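You operate a simulated robot arm through the tools that you are given. There is no shell and no other tool.

You run a simulated robot arm. Do the job below in one go: nothing can be reset, and whatever is moved stays where it is left.

JOB
Heat-test the white dial box: run it on the warming plate at 50 C till READY lights.
Fine: its switch goes to RUN and stays there; switch the plate off after READY; leave the box on it.

It is judged by the outcome, as a careful person would: the job done as asked, and still so three seconds after it is handed in. It fails if anything else is knocked over, pushed out of place, dropped, spilled or broken.

ROBOT AND FRAMES
A 7-joint arm with a two-finger parallel gripper, fixed in place. Base frame: the origin is on the floor under the middle of its stand, x ahead of it, y to its left, z up. Units: m, rad, N and s.
It reaches about 1.479 m from its shoulder. Its first joint turns from -2.897 to 2.897 rad. Payload 4.4 kg.
The TCP is the grasp point between the finger pads, 0.023 m short of the fingertips. In the tool frame z runs along the fingers and y along their closing line. The gripper opens to 0.094 m. The fingers are 0.038 m wide and 0.01 m thick; the gripper's body (0.054 by 0.096 m) begins 0.039 m behind the TCP.
Orientation is that of the tool frame in the base frame, as a unit quaternion [w, x, y, z]. With the fingers straight down and closing along the base's y, the tool's x points along the base's -x, its y along +y and its z along -z.

CONTROLS
- The arm moves only by the tool play_rows. Its argument "increments" is a list of rows, each a list of 6 numbers: the shift along the base's x, y, z in m, then the turn, a rotation vector about the base's x, y, z in degrees. In form: [[tx, ty, tz, wx, wy, wz], ...]. A call has 1 to 20 rows; each row is the pose to reach, as a shift and turn from the pose commanded when the call began. "grip" is the gripper command, from -1 (fully open) to 1 (shut), values between in proportion, set as the call begins (left out, the last holds). A row lasts 0.2 s, in which the tool goes at most 0.05 m and 0.15 rad; a call with a longer step from one row to the next is refused whole, and so is a gripper value outside its range. A pose out of reach is approached as far as the arm can. The call stops where the force on the tool passes 90 N (or 10 N more than at its start, if that is more) or the arm is blocked; 0.2 s more then pass. The fingers move at their own pace (about 0.072 m/s each) and stop on an object; they squeeze with about 21 N. The grip force told is the motor's: it shows also when the fingers shut on nothing. Time passes only in rows, and 0.2 s behind the last, so rows that repeat a pose let the fingers close. The reply holds the time, the measured pose of the TCP, the force on the tool along the base axes, the opening and the grip force, in the units named above and with some noise, with the torque about the TCP (base axes, N m) and any sound that the robot's microphone picked up.
- Cameras (640 x 400 px; columns grow to the right, rows downward): "scene" is fixed at [0.0491, 0.499, 1.3785]; the picture's right is [-0.28, -0.96, 0.00], its down [-0.37, 0.11, -0.92] and it looks along [0.88, -0.26, -0.39] (base axes); focal length 326 px, centre (320, 200). "wrist" rides on the gripper at [0.086, 0.016, -0.074] in the tool frame; the picture's right is [-0.18, 0.98, 0.00], its down [-0.58, -0.11, -0.81] and it looks along [-0.79, -0.15, 0.59] (tool axes); focal length 243 px, centre (320, 200). There is no depth. A picture from a camera that has moved, and an enlarged one, comes with that camera's place and axes in the base frame and with its lens.
- grab_frame(camera): a new picture of that camera. It takes no simulated time.
- enlarge(camera, box): a new picture of the part [left, top, right, bottom] of that camera's present view, enlarged. It takes no simulated time.
- job_done(): hands the job in; it is judged then, once.

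Places have to be worked out from the pictures, the camera data and where the tool is seen. Open the gripper and draw the arm clear of the work before you hand the job in, unless the task says otherwise.

The tools are called after ">>>" as name(argument=value, ...) on one line, values as JSON. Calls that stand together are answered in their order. play_rows: Moves the arm, as the interface text tells. Its arguments: {"type":"object","properties":{"increments":{"type":"array","items":{"type":"array","items":{"type":"number"}}},"grip":{"type":"number"}},"required":["increments"]} The other tools are called the same way: grab_frame (camera) takes a picture; enlarge (camera, box) takes an enlarged picture of a part of a camera's view; job_done () hands the job in.

At the start:

```text
t: 0.0
tcp_pos: [0.717, 0.1877, 1.0903]
tool_rot: [0.0, 0.0, 1.0, 0.0]
wrist_force: [-0.3, 0.1, 0.5]
moment: [0.0, -0.01, -0.02]
opening: 0.094
finger_force: 0.1
```

scene: 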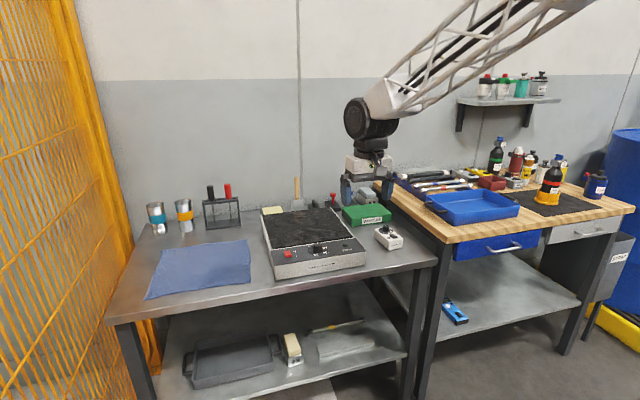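
wrist: 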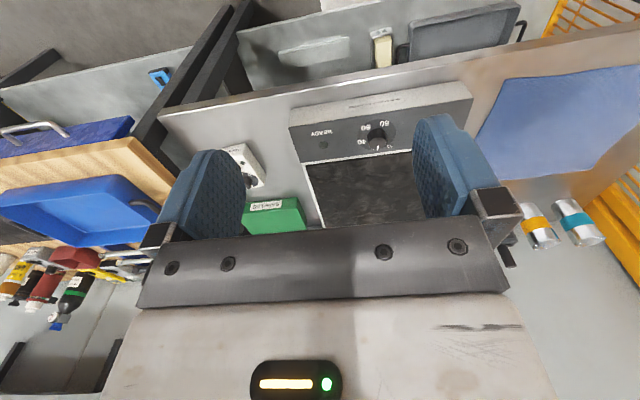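

I start by looking closely at the plate, the small white box and the surroundings before moving.

>>> enlarge(camera="scene", box=[250, 180, 420, 286])

>>> enlarge(camera="wrist", box=[220, 80, 480, 242])

>>> enlarge(camera="scene", box=[360, 210, 420, 248])

>>> enlarge(camera="scene", box=[265, 235, 375, 285])

```text
3.76 times, centred on (335, 233) of scene
camera zoom: at [0.0491, 0.499, 1.3785], right [-0.28, -0.96, 0.0], down [-0.37, 0.11, -0.92], along [0.88, -0.26, -0.39], focal length 1225 px, centre (264, 76)
```

zoom: 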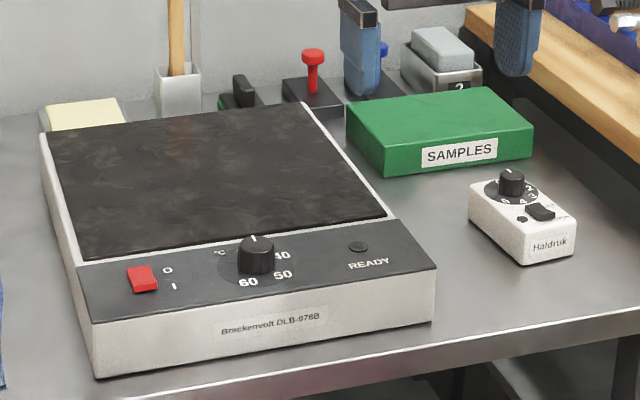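

```text
2.46 times, centred on (350, 161) of wrist
camera zoom: at [0.6316, 0.2036, 1.1655], right [0.18, 0.98, 0.0], down [0.58, -0.11, 0.81], along [0.79, -0.15, -0.59], focal length 597 px, centre (246, 296)
```

zoom: 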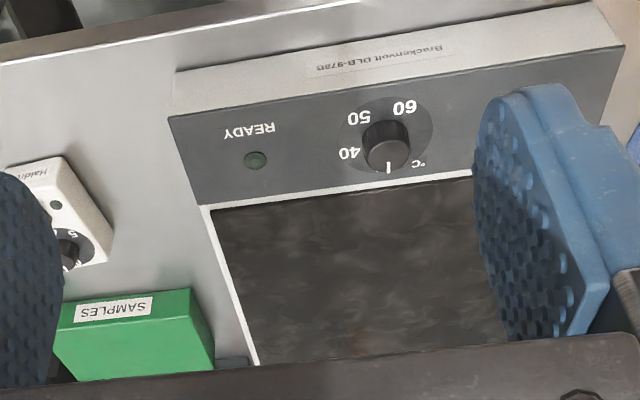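

```text
10.53 times, centred on (390, 229) of scene
camera zoom: at [0.0491, 0.499, 1.3785], right [-0.28, -0.96, 0.0], down [-0.37, 0.11, -0.92], along [0.88, -0.26, -0.39], focal length 3426 px, centre (-417, -105)
```

zoom: 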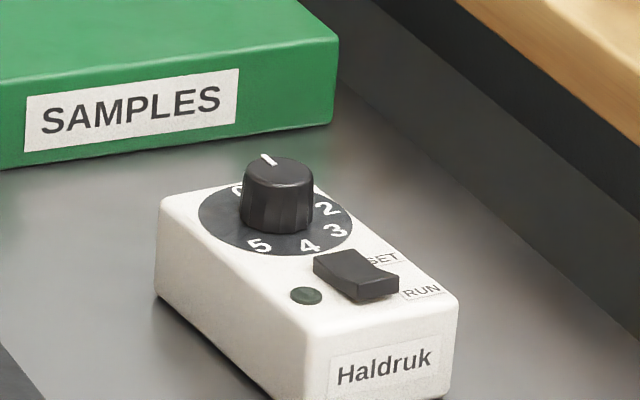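

```text
5.82 times, centred on (320, 260) of scene
camera zoom: at [0.0491, 0.499, 1.3785], right [-0.28, -0.96, 0.0], down [-0.37, 0.11, -0.92], along [0.88, -0.26, -0.39], focal length 1894 px, centre (320, -149)
```

zoom: 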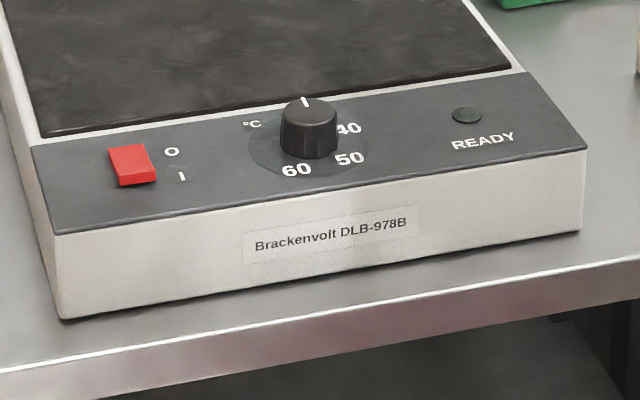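

The box labelled "Haldruk" has a SET/RUN switch and sits right of the plate (about x 0.95, y -0.03); the plate panel is near x 0.9, z 0.83, with red O/I switch, dial and READY lamp. I move the wrist closer above the panel to look at it.

>>> play_rows(increments=[[0.03, 0.01, -0.022, 0, 0, 0], [0.06, 0.02, -0.045, 0, 0, 0], [0.09, 0.03, -0.068, 0, 0, 0], [0.113, 0.042, -0.09, 0, 0, 0], [0.113, 0.042, -0.09, 0, 0, 0]], grip=-1)

>>> grab_frame(camera="wrist")

>>> enlarge(camera="wrist", box=[160, 20, 480, 220])

>>> grab_frame(camera="scene")

```text
t: 1.2
tcp_pos: [0.8288, 0.2281, 0.9988]
tool_rot: [0.0, 0.0, 1.0, 0.0]
wrist_force: [-0.7, -0.3, -0.3]
moment: [0.02, -0.02, -0.01]
opening: 0.094
finger_force: 0.0
```

```text
taken
camera wrist: at [0.7437, 0.2443, 1.0737], right [0.18, 0.98, 0.0], down [0.58, -0.11, 0.81], along [0.79, -0.15, -0.59], focal length 243 px, centre (320, 200)
```

wrist: 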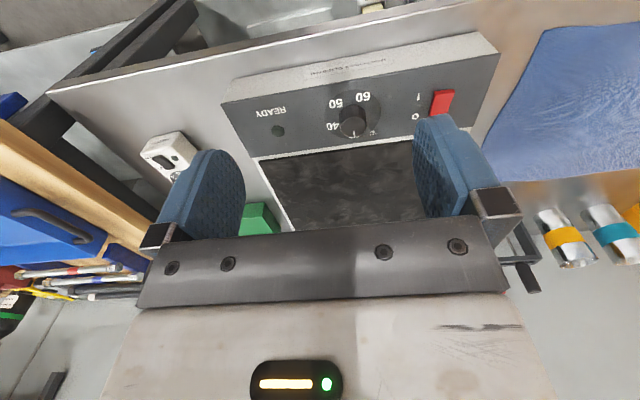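

```text
2.00 times, centred on (320, 120) of wrist
camera zoom: at [0.7437, 0.2443, 1.0737], right [0.18, 0.98, 0.0], down [0.58, -0.11, 0.81], along [0.79, -0.15, -0.59], focal length 485 px, centre (320, 360)
```

zoom: 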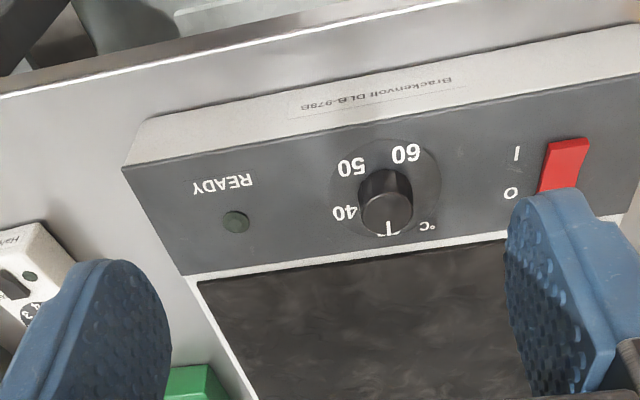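

```text
taken
```

scene: 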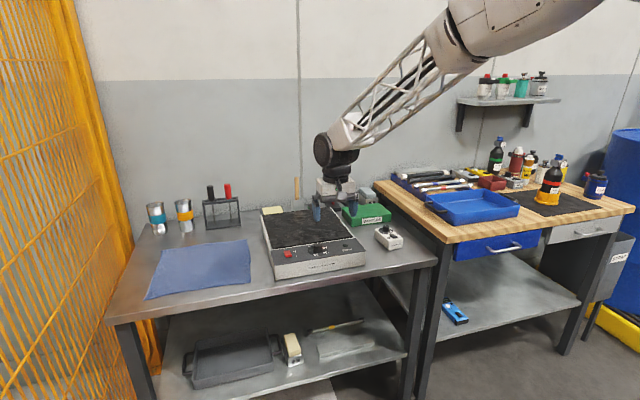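

Triangulating from the wrist and scene views: the panel is flat at z≈0.811, from x≈0.885 to 0.973, the knob top is near (0.924, 0.250, 0.838), the red rocker near (0.927, 0.350), and the table is at z≈0.754. I zoom in on the details of the dial and rocker.

>>> enlarge(camera="wrist", box=[310, 75, 400, 145])

>>> enlarge(camera="scene", box=[300, 235, 350, 266])

>>> enlarge(camera="scene", box=[270, 240, 310, 265])

>>> enlarge(camera="wrist", box=[130, 125, 210, 175])

```text
5.71 times, centred on (355, 110) of wrist
camera zoom: at [0.7437, 0.2443, 1.0737], right [0.18, 0.98, 0.0], down [0.58, -0.11, 0.81], along [0.79, -0.15, -0.59], focal length 1386 px, centre (120, 714)
```

zoom: 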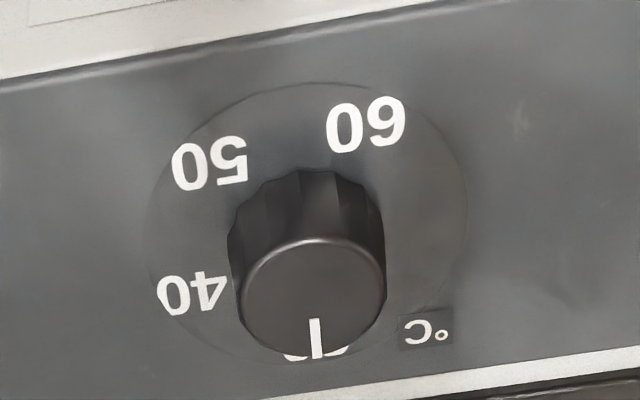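

```text
12.80 times, centred on (325, 250) of scene
camera zoom: at [0.0491, 0.499, 1.3785], right [-0.28, -0.96, 0.0], down [-0.37, 0.11, -0.92], along [0.88, -0.26, -0.39], focal length 4166 px, centre (256, -446)
```

zoom: 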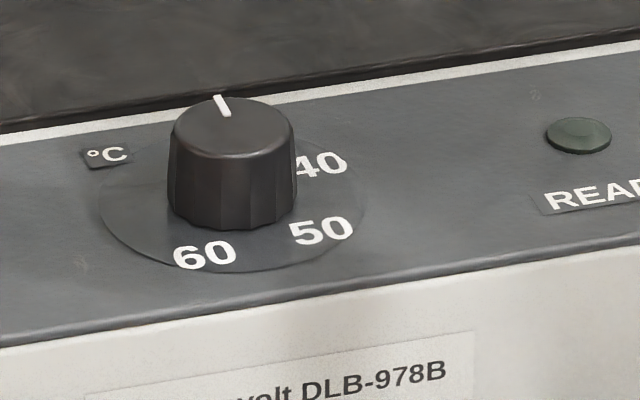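

```text
16.00 times, centred on (290, 252) of scene
camera zoom: at [0.0491, 0.499, 1.3785], right [-0.28, -0.96, 0.0], down [-0.37, 0.11, -0.92], along [0.88, -0.26, -0.39], focal length 5207 px, centre (800, -640)
```

zoom: 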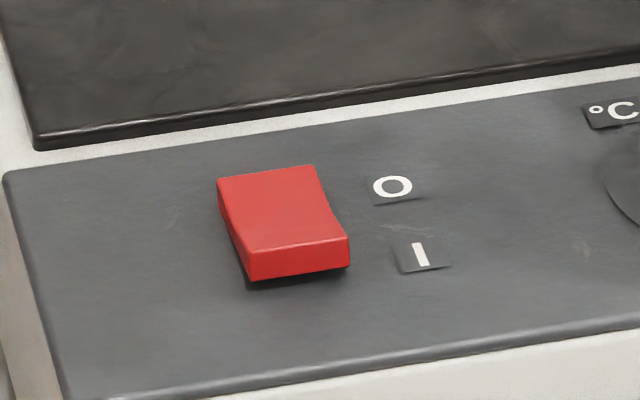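

```text
8.00 times, centred on (170, 150) of wrist
camera zoom: at [0.7437, 0.2443, 1.0737], right [0.18, 0.98, 0.0], down [0.58, -0.11, 0.81], along [0.79, -0.15, -0.59], focal length 1941 px, centre (1520, 600)
```

zoom: 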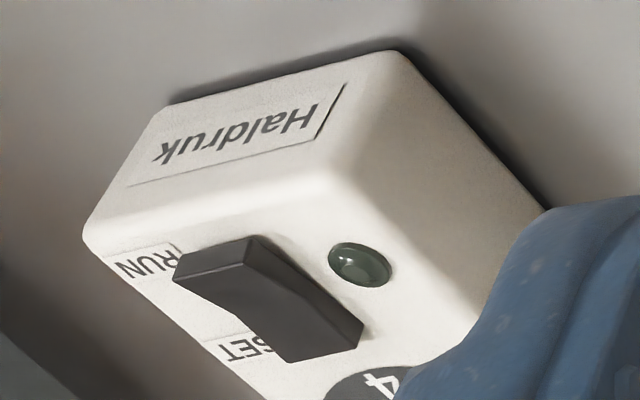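

The dial mark points at a hidden first number (about 0°, i.e. toward +x); 40 and 50 follow clockwise at about 70° spacing, so 50 needs ~140° clockwise. I go above the knob with the tool pre-turned +70°, fingers partly closed to 0.06 m.

>>> play_rows(increments=[[0.0108, 0.0025, -0.0076, 0, 0, 7.8], [0.0216, 0.005, -0.0153, 0, 0, 15.6], [0.0324, 0.0075, -0.0229, 0, 0, 23.4], [0.0432, 0.01, -0.0306, 0, 0, 31.2], [0.054, 0.0124, -0.0382, 0, 0, 39], [0.0648, 0.0149, -0.0459, 0, 0, 46.8], [0.0756, 0.0174, -0.0535, 0, 0, 54.6], [0.0864, 0.0199, -0.0612, 0, 0, 62.4], [0.0972, 0.0224, -0.0688, 0, 0, 70], [0.0972, 0.0224, -0.0688, 0, 0, 70]], grip=-0.28)

>>> grab_frame(camera="wrist")

>>> grab_frame(camera="scene")

```text
t: 3.4
tcp_pos: [0.9274, 0.2516, 0.9328]
tool_rot: [0.0, -0.574, 0.819, -0.001]
wrist_force: [-0.1, 0.0, 0.0]
moment: [-0.02, 0.0, -0.02]
opening: 0.0599
finger_force: 0.0
```

```text
taken
camera wrist: at [0.8824, 0.1762, 1.0064], right [-0.86, 0.51, 0.0], down [0.3, 0.51, 0.81], along [0.41, 0.69, -0.59], focal length 243 px, centre (320, 200)
```

wrist: 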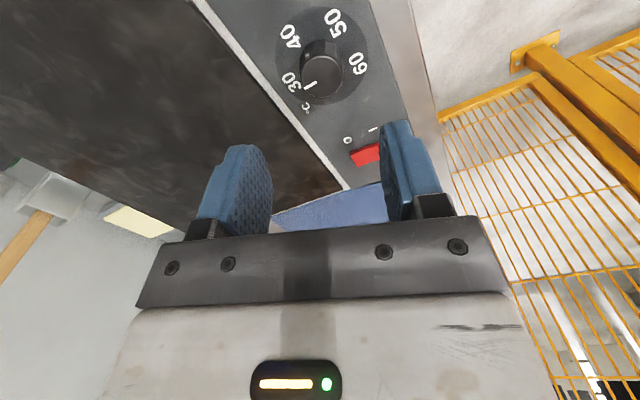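

```text
taken
```

scene: 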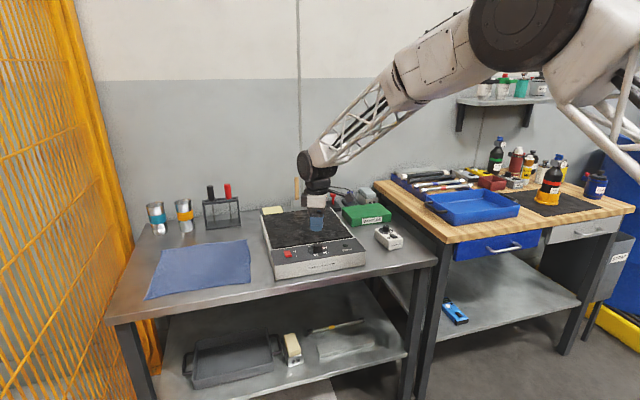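

The turn was reached cleanly and now the "30" label is visible at the mark. I zoom in to check the knob's centre against the tool axis and measure the label angles.

>>> enlarge(camera="wrist", box=[255, 0, 395, 115])

```text
3.48 times, centred on (325, 58) of wrist
camera zoom: at [0.8824, 0.1762, 1.0064], right [-0.86, 0.51, 0.0], down [0.3, 0.51, 0.81], along [0.41, 0.69, -0.59], focal length 844 px, centre (303, 696)
```

zoom: 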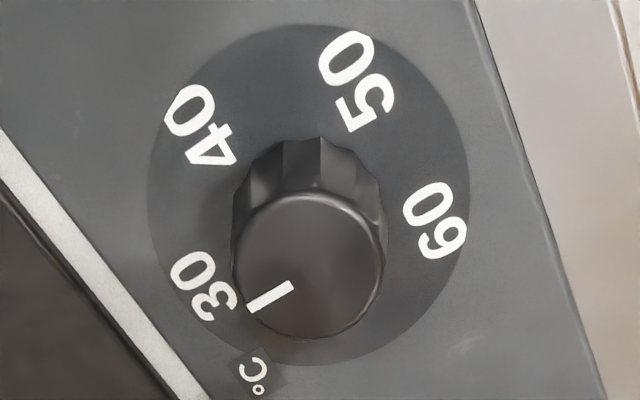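

The knob centre works out at about (0.925, 0.251), 2 mm off the tool axis, with its mark at exactly 0° and labels spaced ~70°. I descend around the knob with fingertips kept 1 cm above the panel.

>>> play_rows(increments=[[-0.002, -0.0005, -0.03, 0, 0, 0], [-0.002, -0.0005, -0.06, 0, 0, 0], [-0.002, -0.0005, -0.08, 0, 0, 0], [-0.002, -0.0005, -0.088, 0, 0, 0], [-0.002, -0.0005, -0.088, 0, 0, 0]], grip=-0.28)

>>> grab_frame(camera="wrist")

>>> enlarge(camera="scene", box=[280, 200, 360, 260])

```text
t: 4.6
tcp_pos: [0.9266, 0.2516, 0.8424]
tool_rot: [-0.001, -0.574, 0.819, -0.001]
wrist_force: [-0.7, 0.5, 0.1]
moment: [-0.03, -0.01, 0.0]
opening: 0.0599
finger_force: 0.1
```

```text
taken
camera wrist: at [0.8815, 0.1758, 0.9183], right [-0.86, 0.51, 0.0], down [0.3, 0.51, 0.81], along [0.41, 0.69, -0.59], focal length 243 px, centre (320, 200)
```

wrist: 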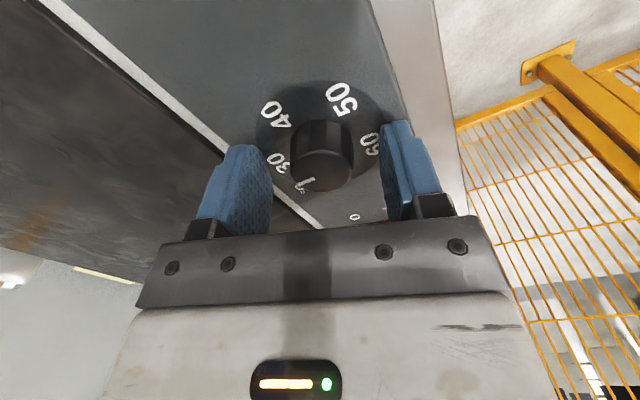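

```text
6.67 times, centred on (320, 230) of scene
camera zoom: at [0.0491, 0.499, 1.3785], right [-0.28, -0.96, 0.0], down [-0.37, 0.11, -0.92], along [0.88, -0.26, -0.39], focal length 2170 px, centre (320, 0)
```

zoom: 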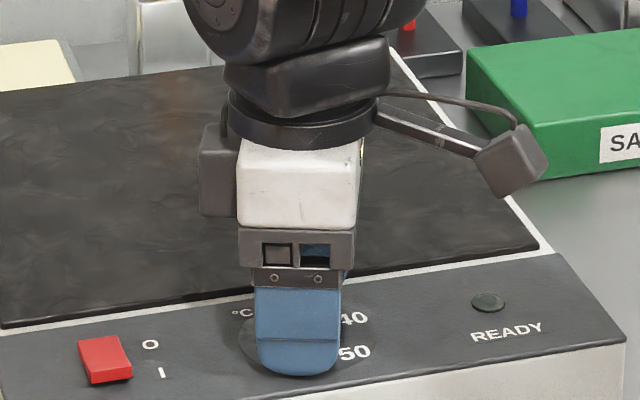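

The knob sits between the pads, perhaps a few mm toward the camera side. I zoom in to measure that offset before closing.

>>> enlarge(camera="wrist", box=[250, 80, 400, 220])

```text
2.86 times, centred on (325, 150) of wrist
camera zoom: at [0.8815, 0.1758, 0.9183], right [-0.86, 0.51, 0.0], down [0.3, 0.51, 0.81], along [0.41, 0.69, -0.59], focal length 693 px, centre (306, 343)
```

zoom: 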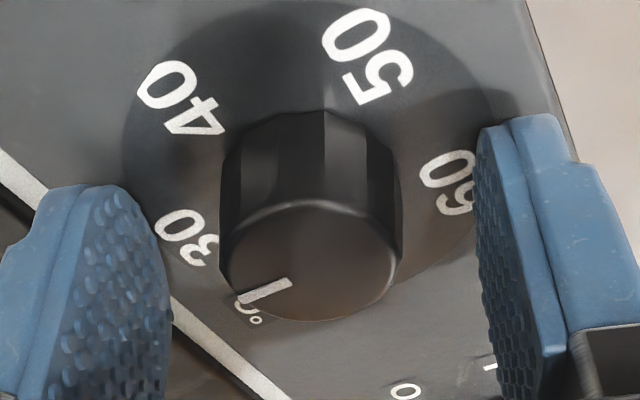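

The knob is within about 2 mm of the tool axis, good enough. I close on it and hold.

>>> play_rows(increments=[[0, 0, 0, 0, 0, 0], [0, 0, 0, 0, 0, 0], [0, 0, 0, 0, 0, 0]], grip=1)

```text
t: 5.4
tcp_pos: [0.926, 0.2528, 0.843]
tool_rot: [-0.001, -0.573, 0.819, 0.001]
wrist_force: [-30.1, 9.6, 8.3]
moment: [0.05, 0.84, -0.08]
opening: 0.0315
finger_force: 44.7
```

The knob is 31.5 mm wide and the grip shows a 31 N side load, meaning the knob is slightly toward (-x, +y). I nudge the tool that way to relieve it before turning.

>>> play_rows(increments=[[-0.001, 0.0004, 0, 0, 0, 0], [-0.0015, 0.0006, 0, 0, 0, 0], [-0.0015, 0.0006, 0, 0, 0, 0]])

```text
t: 6.2
tcp_pos: [0.9251, 0.2517, 0.8434]
tool_rot: [-0.001, -0.573, 0.819, 0.0]
wrist_force: [-5.1, 11.4, -9.7]
moment: [0.64, -0.1, -0.02]
opening: 0.0315
finger_force: 45.0
```

Side load is relieved. I turn the knob clockwise by 70° first and check forces.

>>> play_rows(increments=[[0, 0, 0, 0, 0, -7.8], [0, 0, 0, 0, 0, -15.6], [0, 0, 0, 0, 0, -23.4], [0, 0, 0, 0, 0, -31.2], [0, 0, 0, 0, 0, -39], [0, 0, 0, 0, 0, -46.8], [0, 0, 0, 0, 0, -54.6], [0, 0, 0, 0, 0, -62.4], [0, 0, 0, 0, 0, -70], [0, 0, 0, 0, 0, -70]])

>>> enlarge(camera="wrist", box=[250, 80, 400, 220])

```text
t: 8.4
tcp_pos: [0.9245, 0.249, 0.8434]
tool_rot: [0.0, 0.001, 1.0, 0.0]
wrist_force: [3.1, -62.5, 4.1]
moment: [-1.45, 0.36, 0.06]
opening: 0.031
finger_force: 45.2
```

```text
2.86 times, centred on (325, 150) of wrist
camera zoom: at [0.8386, 0.2666, 0.919], right [0.19, 0.98, 0.0], down [0.58, -0.11, 0.81], along [0.79, -0.15, -0.59], focal length 693 px, centre (306, 343)
```

zoom: 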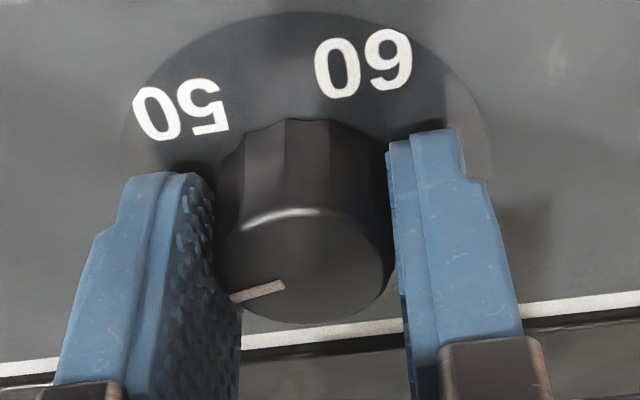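

Now the load is -62 N in y, so the knob's true centre is about (0.9226, 0.249). I recentre, then continue the remaining 70° clockwise.

>>> play_rows(increments=[[-0.0005, -0.0016, 0, 0, 0, 0], [-0.0011, -0.003, 0, 0, 0, 0], [-0.0011, -0.003, 0, 0, 0, 0]])

>>> play_rows(increments=[[0, 0, 0, 0, 0, -7.8], [0, 0, 0, 0, 0, -15.6], [0, 0, 0, 0, 0, -23.4], [0, 0, 0, 0, 0, -31.2], [0, 0, 0, 0, 0, -39], [0, 0, 0, 0, 0, -46.8], [0, 0, 0, 0, 0, -54.6], [0, 0, 0, 0, 0, -62.4], [0, 0, 0, 0, 0, -70], [0, 0, 0, 0, 0, -70]])

>>> enlarge(camera="wrist", box=[250, 80, 400, 220])

>>> grab_frame(camera="scene")

```text
t: 9.2
tcp_pos: [0.9232, 0.2502, 0.8437]
tool_rot: [0.001, 0.0, 1.0, 0.0]
wrist_force: [22.9, -22.5, -5.0]
moment: [-0.5, -0.75, 0.05]
opening: 0.0309
finger_force: 45.1
```

```text
t: 11.4
tcp_pos: [0.9233, 0.2507, 0.844]
tool_rot: [0.0, 0.574, 0.819, 0.0]
wrist_force: [19.7, 39.9, 2.9]
moment: [0.42, -0.65, 0.05]
opening: 0.0306
finger_force: 45.1
```

```text
2.86 times, centred on (325, 150) of wrist
camera zoom: at [0.91, 0.3369, 0.9191], right [0.99, 0.16, 0.0], down [0.1, -0.58, 0.81], along [0.13, -0.8, -0.59], focal length 693 px, centre (306, 343)
```

zoom: 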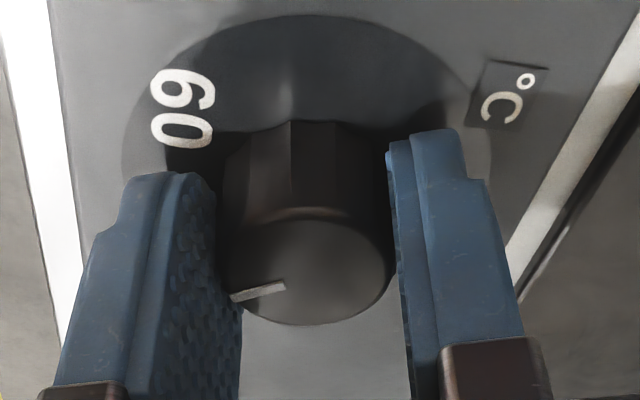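

```text
taken
```

scene: 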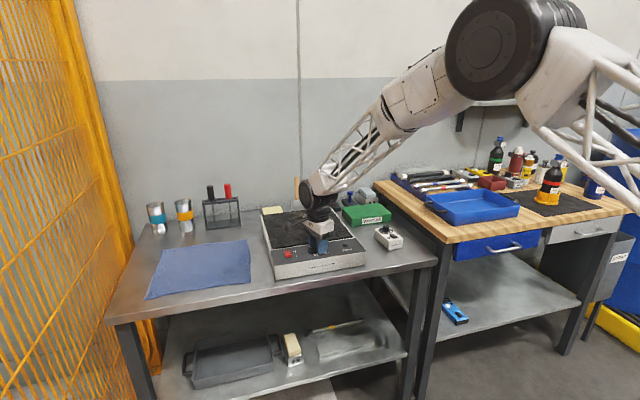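

The mark stayed fixed relative to the fingers, so the knob turned ~140°. I open, rise, and turn the wrist back to check the mark against 50.

>>> play_rows(increments=[[0, 0, 0, 0, 0, 0], [0, 0, 0, 0, 0, 0], [0, 0, 0.02, 0, 0, 0], [0, 0, 0.05, 0, 0, 0], [0, 0, 0.09, 0, 0, 0]], grip=-0.28)

>>> play_rows(increments=[[0, 0, 0, 0, 0, 8], [0, 0, 0, 0, 0, 16], [0, 0, 0, 0, 0, 24], [0, 0, 0, 0, 0, 32], [0, 0, 0, 0, 0, 40], [0, 0, 0, 0, 0, 48], [0, 0, 0, 0, 0, 56], [0, 0, 0, 0, 0, 64], [0, 0, 0, 0, 0, 70], [0, 0, 0, 0, 0, 70]])

>>> enlarge(camera="wrist", box=[250, 0, 390, 120])

>>> enlarge(camera="scene", box=[300, 235, 350, 266])

```text
t: 12.6
tcp_pos: [0.9219, 0.2478, 0.9326]
tool_rot: [0.0, 0.573, 0.819, -0.001]
wrist_force: [0.6, 0.4, -0.9]
moment: [-0.04, -0.02, 0.02]
opening: 0.0602
finger_force: 0.1
```

```text
t: 14.8
tcp_pos: [0.9233, 0.2473, 0.9335]
tool_rot: [0.0, -0.001, 1.0, 0.001]
wrist_force: [0.3, -0.6, -0.1]
moment: [0.01, 0.05, 0.03]
opening: 0.0604
finger_force: 0.2
```

```text
3.33 times, centred on (320, 60) of wrist
camera zoom: at [0.8368, 0.2642, 1.0087], right [0.18, 0.98, 0.0], down [0.58, -0.11, 0.81], along [0.79, -0.15, -0.59], focal length 809 px, centre (320, 667)
```

zoom: 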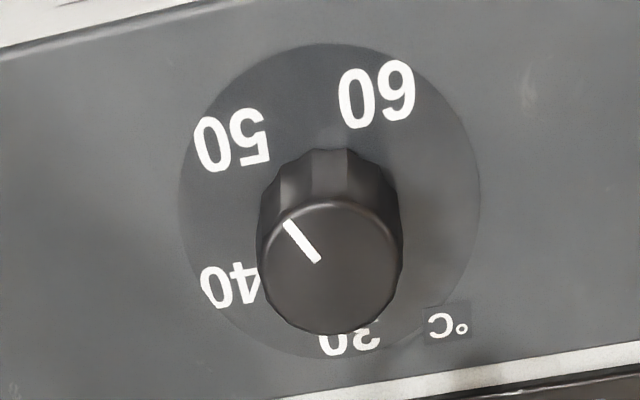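

```text
12.80 times, centred on (325, 250) of scene
camera zoom: at [0.0491, 0.499, 1.3785], right [-0.28, -0.96, 0.0], down [-0.37, 0.11, -0.92], along [0.88, -0.26, -0.39], focal length 4166 px, centre (256, -446)
```

zoom: 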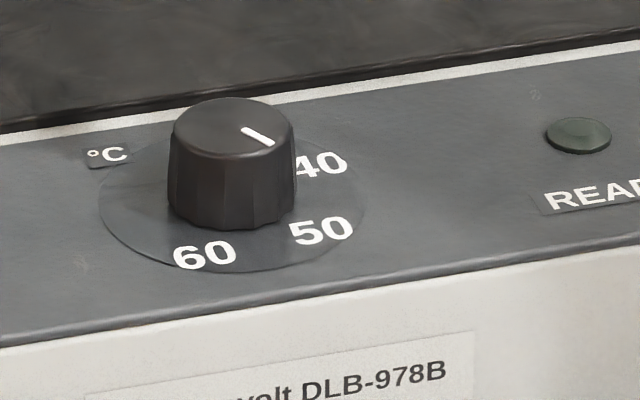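

Measured angles: labels fit a circle at 0/70/140/210° for 30/40/50/60, but the mark reads about 151°, so the knob moved ~10° extra when gripped (about 51.5 C). I go back to the release orientation, regrip and turn it 11° back.

>>> play_rows(increments=[[0, 0, 0, 0, 0, -8], [0, 0, 0, 0, 0, -16], [0, 0, 0, 0, 0, -24], [0, 0, 0, 0, 0, -32], [0, 0, 0, 0, 0, -40], [0, 0, 0, 0, 0, -48], [0, 0, 0, 0, 0, -56], [0, 0, 0, 0, 0, -64], [0, 0, 0, 0, 0, -70], [0.0008, 0.0008, -0.03, 0, 0, -70], [0.0008, 0.0008, -0.06, 0, 0, -70], [0.0008, 0.0008, -0.08, 0, 0, -70], [0.0008, 0.0008, -0.089, 0, 0, -70], [0.0008, 0.0008, -0.089, 0, 0, -70]], grip=-0.28)

>>> enlarge(camera="wrist", box=[250, 80, 400, 220])

```text
t: 17.8
tcp_pos: [0.9242, 0.25, 0.8428]
tool_rot: [0.0, 0.574, 0.819, 0.0]
wrist_force: [0.9, 0.1, 0.0]
moment: [-0.01, 0.02, 0.02]
opening: 0.0604
finger_force: 0.0
```

```text
2.86 times, centred on (325, 150) of wrist
camera zoom: at [0.9097, 0.3378, 0.9191], right [0.99, 0.16, 0.0], down [0.1, -0.58, 0.81], along [0.13, -0.8, -0.59], focal length 693 px, centre (306, 343)
```

zoom: 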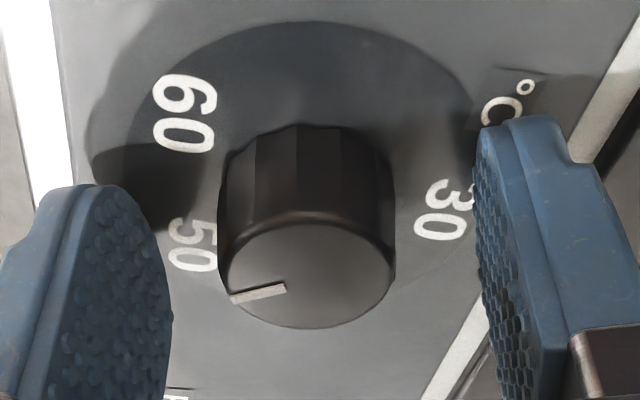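

The mark again reads ~150°. I close on the knob and check the load before turning back.

>>> play_rows(increments=[[0, 0, 0, 0, 0, 0], [0, 0, 0, 0, 0, 0], [0, 0, 0, 0, 0, 0]], grip=1)

>>> enlarge(camera="wrist", box=[250, 80, 400, 220])

```text
t: 18.6
tcp_pos: [0.9235, 0.2502, 0.8427]
tool_rot: [0.0, 0.574, 0.819, -0.001]
wrist_force: [6.3, 2.3, -3.1]
moment: [0.04, -0.14, 0.01]
opening: 0.0308
finger_force: 44.9
```

```text
2.86 times, centred on (325, 150) of wrist
camera zoom: at [0.9097, 0.3379, 0.9191], right [0.99, 0.16, 0.0], down [0.1, -0.58, 0.81], along [0.13, -0.8, -0.59], focal length 693 px, centre (306, 343)
```

zoom: 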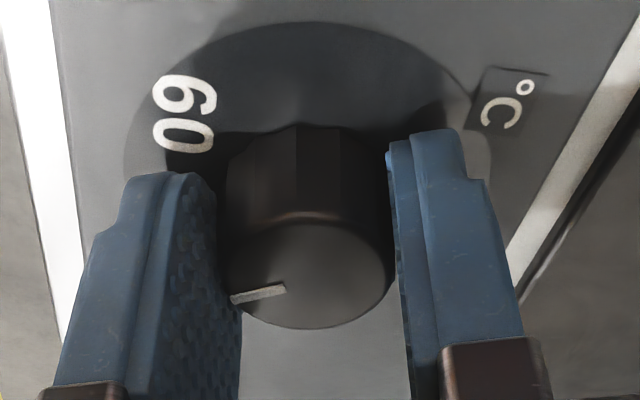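

Load is nearly zero and the knob didn't move on closing. I turn it back 11°, release and rise.

>>> play_rows(increments=[[0, 0, 0, 0, 0, 3], [0, 0, 0, 0, 0, 7], [0, 0, 0, 0, 0, 11], [0, 0, 0, 0, 0, 11], [0, 0, 0, 0, 0, 11]])

>>> play_rows(increments=[[0, 0, 0, 0, 0, 0], [0, 0, 0, 0, 0, 0], [0, 0, 0.02, 0, 0, 0], [0, 0, 0.05, 0, 0, 0], [0, 0, 0.09, 0, 0, 0], [0, 0, 0.09, 0, 0, 8], [0, 0, 0.09, 0, 0, 16], [0, 0, 0.09, 0, 0, 24], [0, 0, 0.09, 0, 0, 32], [0, 0, 0.09, 0, 0, 40], [0, 0, 0.09, 0, 0, 48], [0, 0, 0.09, 0, 0, 54], [0, 0, 0.09, 0, 0, 59], [0, 0, 0.09, 0, 0, 59]], grip=-0.28)

>>> enlarge(camera="wrist", box=[250, 0, 390, 120])

>>> enlarge(camera="scene", box=[300, 235, 350, 266])

```text
t: 19.8
tcp_pos: [0.9231, 0.2499, 0.8436]
tool_rot: [0.0, 0.493, 0.87, 0.0]
wrist_force: [-3.9, 22.8, -4.6]
moment: [0.74, 0.12, 0.03]
opening: 0.0311
finger_force: 44.8
```

```text
t: 22.8
tcp_pos: [0.9247, 0.2499, 0.9328]
tool_rot: [0.0, 0.0, 1.0, 0.0]
wrist_force: [-0.4, -0.5, 0.7]
moment: [0.0, -0.02, 0.01]
opening: 0.06
finger_force: 0.1
```

```text
3.33 times, centred on (320, 60) of wrist
camera zoom: at [0.8378, 0.2658, 1.0094], right [0.18, 0.98, 0.0], down [0.58, -0.11, 0.81], along [0.79, -0.15, -0.59], focal length 809 px, centre (320, 667)
```

zoom: 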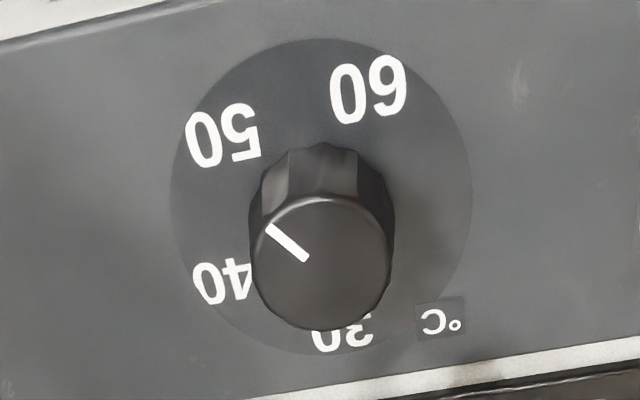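

```text
12.80 times, centred on (325, 250) of scene
camera zoom: at [0.0491, 0.499, 1.3785], right [-0.28, -0.96, 0.0], down [-0.37, 0.11, -0.92], along [0.88, -0.26, -0.39], focal length 4166 px, centre (256, -446)
```

zoom: 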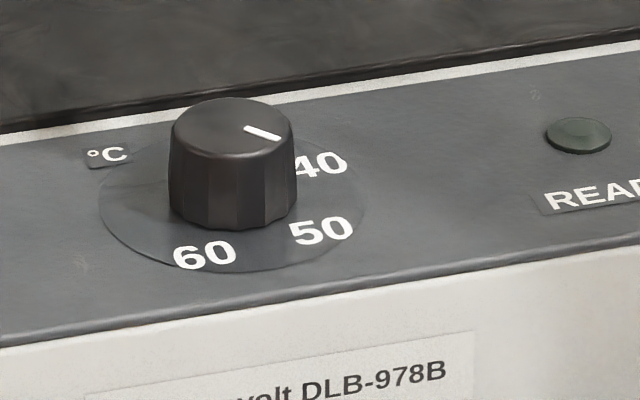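

The mark now reads ~141° in both cameras, matching the 50 label at ~140-141°. Next I move over toward the white box to inspect its switch and shape.

>>> play_rows(increments=[[-0.003, -0.035, 0.005, 0, 0, 0], [-0.006, -0.075, 0.01, 0, 0, 0], [-0.009, -0.115, 0.015, 0, 0, 0], [-0.012, -0.155, 0.018, 0, 0, 0], [-0.015, -0.195, 0.02, 0, 0, 0], [-0.018, -0.235, 0.02, 0, 0, 0], [-0.02, -0.27, 0.02, 0, 0, 0], [-0.02, -0.3, 0.02, 0, 0, 0], [-0.02, -0.3, 0.02, 0, 0, 0]], grip=-1)

>>> grab_frame(camera="wrist")

>>> enlarge(camera="wrist", box=[230, 20, 410, 180])

>>> enlarge(camera="scene", box=[365, 190, 445, 250])

```text
t: 24.8
tcp_pos: [0.9043, -0.0496, 0.9567]
tool_rot: [0.0, 0.0, 1.0, 0.001]
wrist_force: [0.4, -0.6, 0.7]
moment: [0.04, -0.02, 0.01]
opening: 0.0942
finger_force: 0.0
```

```text
taken
camera wrist: at [0.8183, -0.0334, 1.0304], right [0.18, 0.98, 0.0], down [0.58, -0.11, 0.81], along [0.79, -0.15, -0.59], focal length 243 px, centre (320, 200)
```

wrist: 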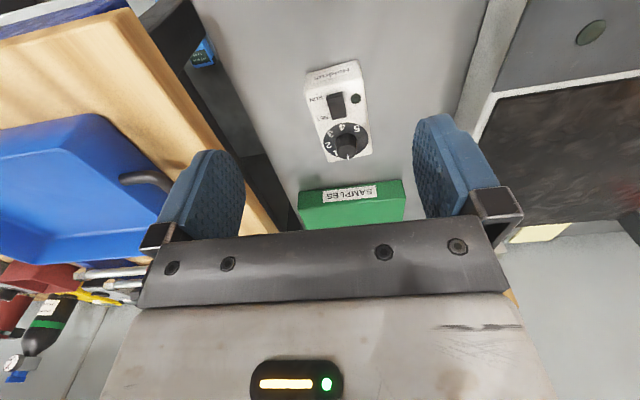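

```text
2.50 times, centred on (320, 100) of wrist
camera zoom: at [0.8183, -0.0334, 1.0304], right [0.18, 0.98, 0.0], down [0.58, -0.11, 0.81], along [0.79, -0.15, -0.59], focal length 606 px, centre (320, 450)
```

zoom: 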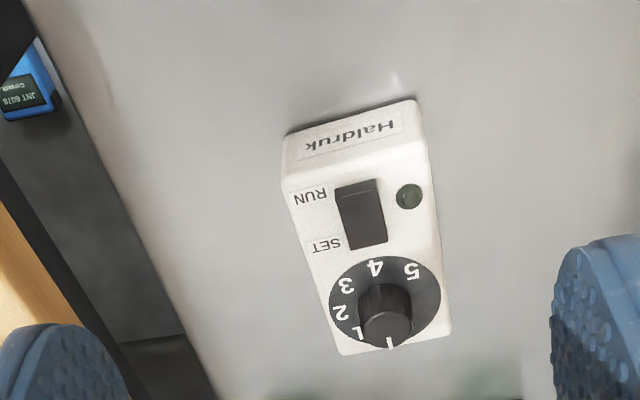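

```text
6.67 times, centred on (405, 220) of scene
camera zoom: at [0.0491, 0.499, 1.3785], right [-0.28, -0.96, 0.0], down [-0.37, 0.11, -0.92], along [0.88, -0.26, -0.39], focal length 2170 px, centre (-247, 67)
```

zoom: 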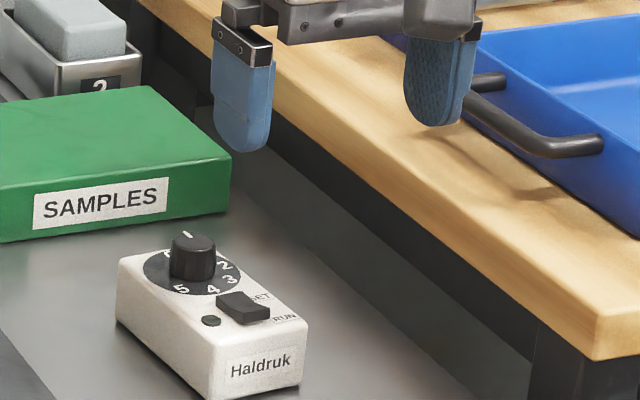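

The box appears at about centre (1.00, -0.04), yaw ≈ 5°, with the rocker near its front end. I zoom in on the rocker to see its present state and exact position.

>>> enlarge(camera="wrist", box=[295, 55, 375, 165])

>>> enlarge(camera="scene", box=[378, 222, 410, 242])

```text
3.64 times, centred on (335, 110) of wrist
camera zoom: at [0.8183, -0.0334, 1.0304], right [0.18, 0.98, 0.0], down [0.58, -0.11, 0.81], along [0.79, -0.15, -0.59], focal length 882 px, centre (266, 527)
```

zoom: 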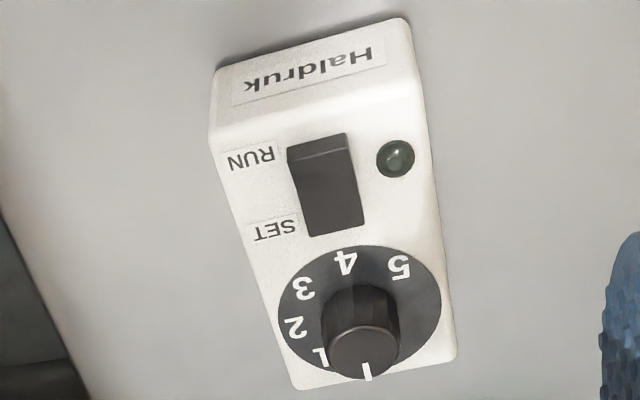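

```text
16.00 times, centred on (394, 232) of scene
camera zoom: at [0.0491, 0.499, 1.3785], right [-0.28, -0.96, 0.0], down [-0.37, 0.11, -0.92], along [0.88, -0.26, -0.39], focal length 5207 px, centre (-864, -312)
```

zoom: 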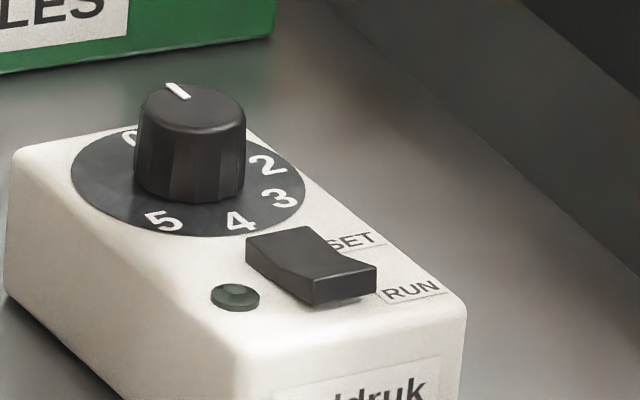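

The rocker is tilted with its RUN end (front) raised, so it is in SET; RUN end is near (0.957, -0.043, ~0.80), box top z≈0.793. I close the fingers, turn the wrist -90° so the thin side lies along x, and go above the RUN end.

>>> play_rows(increments=[[0.005, 0.0005, -0.007, 0, 0, -8.2], [0.01, 0.001, -0.014, 0, 0, -16.4], [0.015, 0.0015, -0.021, 0, 0, -24.6], [0.02, 0.002, -0.028, 0, 0, -32.8], [0.025, 0.003, -0.035, 0, 0, -41], [0.03, 0.004, -0.042, 0, 0, -49.2], [0.035, 0.005, -0.049, 0, 0, -57.4], [0.04, 0.0055, -0.056, 0, 0, -65.6], [0.045, 0.006, -0.063, 0, 0, -73.8], [0.05, 0.006, -0.07, 0, 0, -82], [0.052, 0.006, -0.08, 0, 0, -90], [0.052, 0.006, -0.08, 0, 0, -90]], grip=1)

>>> grab_frame(camera="wrist")

>>> enlarge(camera="wrist", box=[250, 40, 410, 220])

>>> enlarge(camera="scene", box=[360, 190, 440, 250])

```text
t: 27.4
tcp_pos: [0.9569, -0.0434, 0.874]
tool_rot: [0.0, 0.708, 0.706, -0.001]
wrist_force: [0.6, 0.8, -0.4]
moment: [0.0, 0.0, -0.01]
opening: 0.0002
finger_force: 20.8
```

```text
taken
camera wrist: at [0.9735, 0.0428, 0.9499], right [0.98, -0.19, 0.0], down [-0.11, -0.58, 0.81], along [-0.15, -0.79, -0.59], focal length 243 px, centre (320, 200)
```

wrist: 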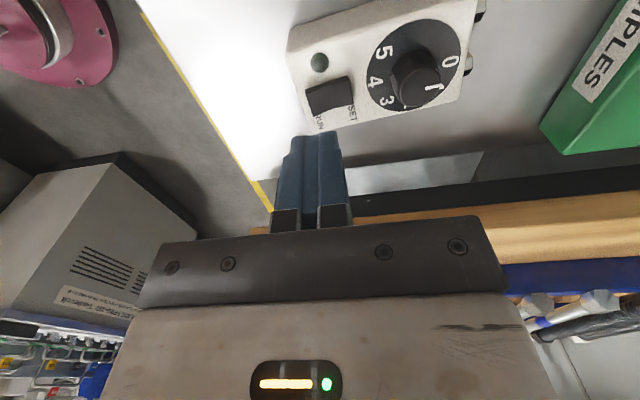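

```text
2.22 times, centred on (330, 130) of wrist
camera zoom: at [0.9735, 0.0428, 0.9499], right [0.98, -0.19, 0.0], down [-0.11, -0.58, 0.81], along [-0.15, -0.79, -0.59], focal length 539 px, centre (298, 356)
```

zoom: 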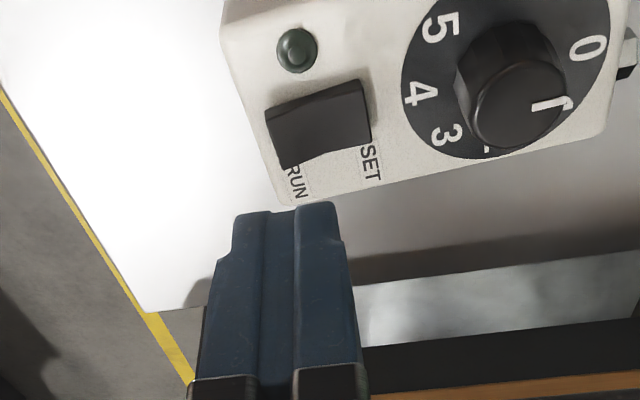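

```text
6.67 times, centred on (400, 220) of scene
camera zoom: at [0.0491, 0.499, 1.3785], right [-0.28, -0.96, 0.0], down [-0.37, 0.11, -0.92], along [0.88, -0.26, -0.39], focal length 2170 px, centre (-213, 67)
```

zoom: 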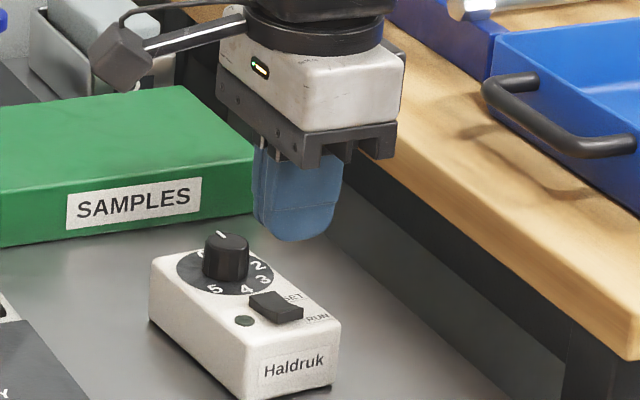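

The pressing fingertips span 20 mm along x; the rocker appears to run from x≈0.950 (RUN) to 0.977 (SET) at y≈-0.0445. I shift to x≈0.950 and descend to just above the RUN end.

>>> play_rows(increments=[[-0.006, -0.001, 0, 0, 0, 0], [-0.006, -0.001, -0.02, 0, 0, 0], [-0.006, -0.001, -0.035, 0, 0, 0], [-0.006, -0.001, -0.042, 0, 0, 0], [-0.006, -0.001, -0.042, 0, 0, 0]])

>>> grab_frame(camera="wrist")

>>> enlarge(camera="scene", box=[370, 205, 420, 245])

>>> enlarge(camera="wrist", box=[250, 80, 410, 200])

```text
t: 28.6
tcp_pos: [0.95, -0.0456, 0.8329]
tool_rot: [0.0, 0.707, 0.707, 0.0]
wrist_force: [0.0, -0.6, 2.2]
moment: [-0.01, -0.01, -0.03]
opening: 0.0001
finger_force: 20.9
```

```text
taken
camera wrist: at [0.9664, 0.0408, 0.9074], right [0.98, -0.18, 0.0], down [-0.11, -0.58, 0.81], along [-0.15, -0.79, -0.59], focal length 243 px, centre (320, 200)
```

wrist: 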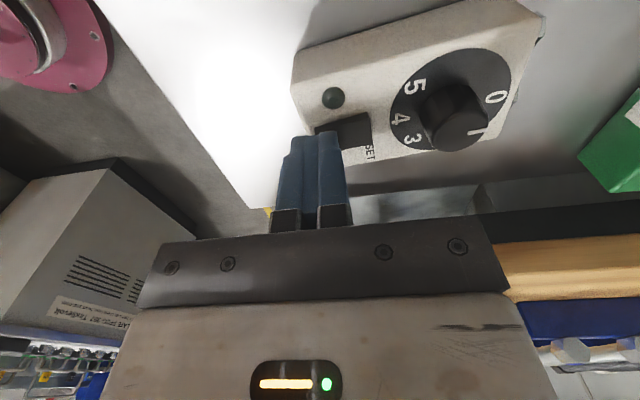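

```text
10.00 times, centred on (395, 225) of scene
camera zoom: at [0.0491, 0.499, 1.3785], right [-0.28, -0.96, 0.0], down [-0.37, 0.11, -0.92], along [0.88, -0.26, -0.39], focal length 3255 px, centre (-430, -50)
```

zoom: 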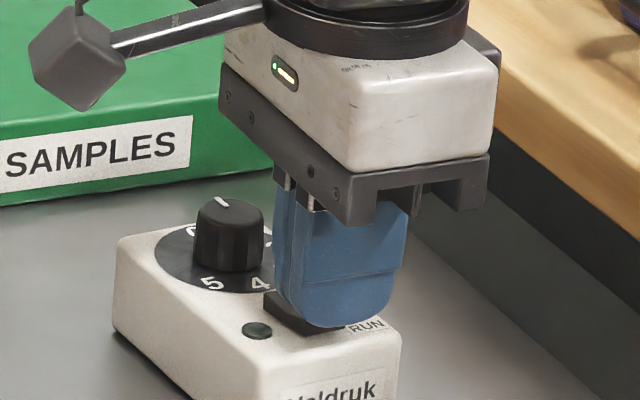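

```text
3.33 times, centred on (330, 140) of wrist
camera zoom: at [0.9664, 0.0408, 0.9074], right [0.98, -0.18, 0.0], down [-0.11, -0.58, 0.81], along [-0.15, -0.79, -0.59], focal length 809 px, centre (287, 400)
```

zoom: 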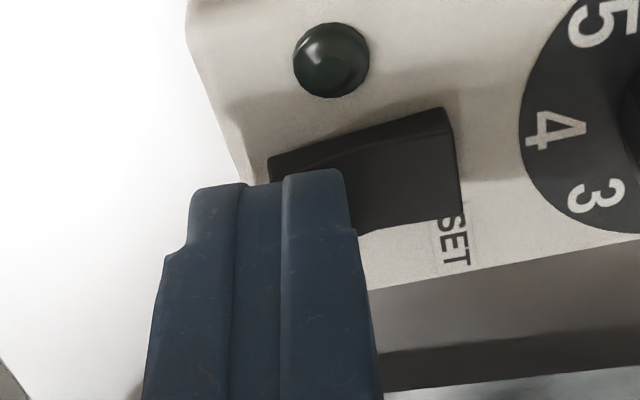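

The fingertips cover the RUN end and stay clear of the SET half. I press down in small steps while watching force.

>>> play_rows(increments=[[0, 0, -0.003, 0, 0, 0], [0, 0, -0.006, 0, 0, 0], [0, 0, -0.008, 0, 0, 0]])

>>> enlarge(camera="wrist", box=[250, 80, 410, 200])

>>> enlarge(camera="scene", box=[370, 205, 420, 245])

```text
t: 29.4
tcp_pos: [0.9518, -0.0463, 0.8291]
tool_rot: [0.002, 0.707, 0.707, 0.002]
wrist_force: [-22.6, -1.7, 57.0]
moment: [0.61, 0.18, 0.22]
opening: 0.0
finger_force: 21.0
```

```text
3.33 times, centred on (330, 140) of wrist
camera zoom: at [0.9671, 0.0409, 0.9043], right [0.98, -0.18, 0.01], down [-0.11, -0.58, 0.81], along [-0.15, -0.79, -0.59], focal length 809 px, centre (287, 400)
```

zoom: 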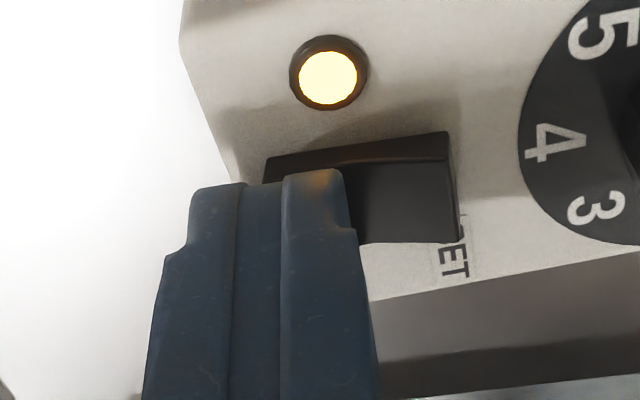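

```text
10.00 times, centred on (395, 225) of scene
camera zoom: at [0.0491, 0.499, 1.3785], right [-0.28, -0.96, 0.0], down [-0.37, 0.11, -0.92], along [0.88, -0.26, -0.39], focal length 3255 px, centre (-430, -50)
```

zoom: 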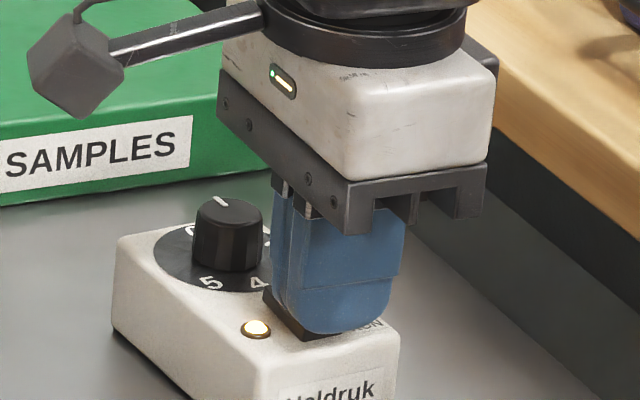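

The box lamp has lit and the rocker flipped to RUN. I lift straight off.

>>> play_rows(increments=[[0, 0, 0.006, 0, 0, 0], [0, 0, 0.02, 0, 0, 0], [0, 0, 0.05, 0, 0, 0], [0, 0, 0.08, 0, 0, 0], [0, 0, 0.08, 0, 0, 0]])

>>> enlarge(camera="wrist", box=[250, 0, 450, 140])

>>> enlarge(camera="scene", box=[370, 215, 415, 250])

```text
t: 30.6
tcp_pos: [0.9492, -0.0461, 0.9037]
tool_rot: [-0.001, 0.707, 0.707, -0.001]
wrist_force: [0.0, -0.3, 0.1]
moment: [0.03, -0.01, 0.0]
opening: 0.0
finger_force: 20.8
```

```text
2.86 times, centred on (350, 70) of wrist
camera zoom: at [0.9663, 0.041, 0.979], right [0.98, -0.18, 0.0], down [-0.11, -0.58, 0.81], along [-0.15, -0.79, -0.59], focal length 693 px, centre (234, 571)
```

zoom: 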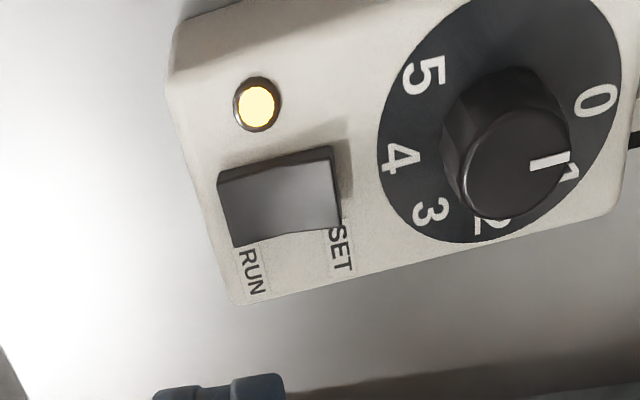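

```text
11.43 times, centred on (392, 232) of scene
camera zoom: at [0.0491, 0.499, 1.3785], right [-0.28, -0.96, 0.0], down [-0.37, 0.11, -0.92], along [0.88, -0.26, -0.39], focal length 3720 px, centre (-509, -171)
```

zoom: 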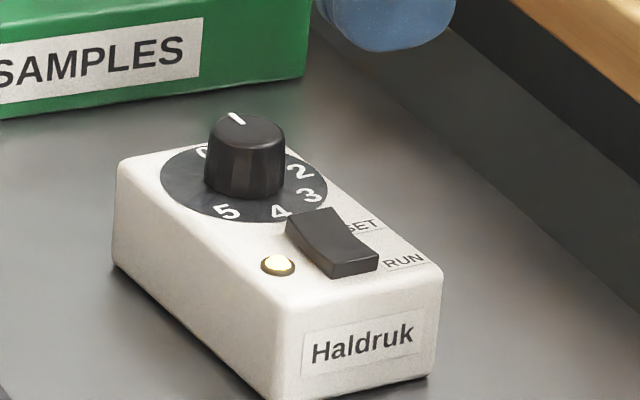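

The rocker is down at RUN with the lamp steadily lit. I check what the small thing at the back of the box is before gripping.

>>> enlarge(camera="wrist", box=[400, 0, 520, 100])

>>> grab_frame(camera="wrist")

```text
4.00 times, centred on (460, 50) of wrist
camera zoom: at [0.9663, 0.041, 0.979], right [0.98, -0.18, 0.0], down [-0.11, -0.58, 0.81], along [-0.15, -0.79, -0.59], focal length 970 px, centre (-240, 800)
```

zoom: 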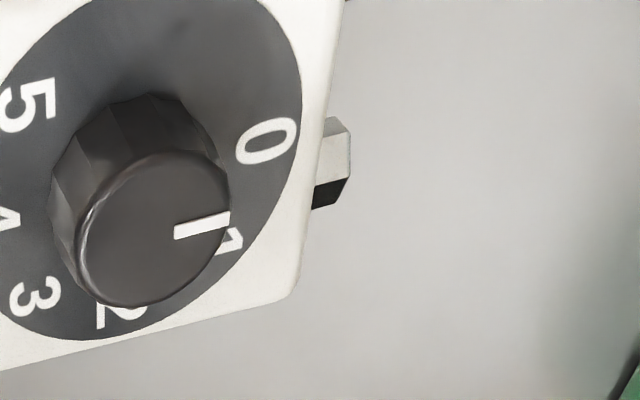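

```text
taken
camera wrist: at [0.9663, 0.041, 0.979], right [0.98, -0.18, 0.0], down [-0.11, -0.58, 0.81], along [-0.15, -0.79, -0.59], focal length 243 px, centre (320, 200)
```

wrist: 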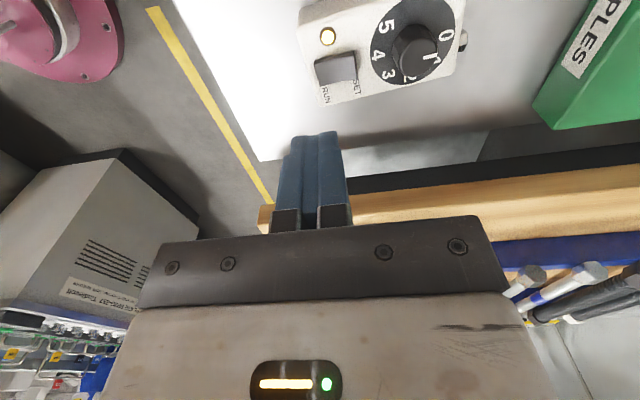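

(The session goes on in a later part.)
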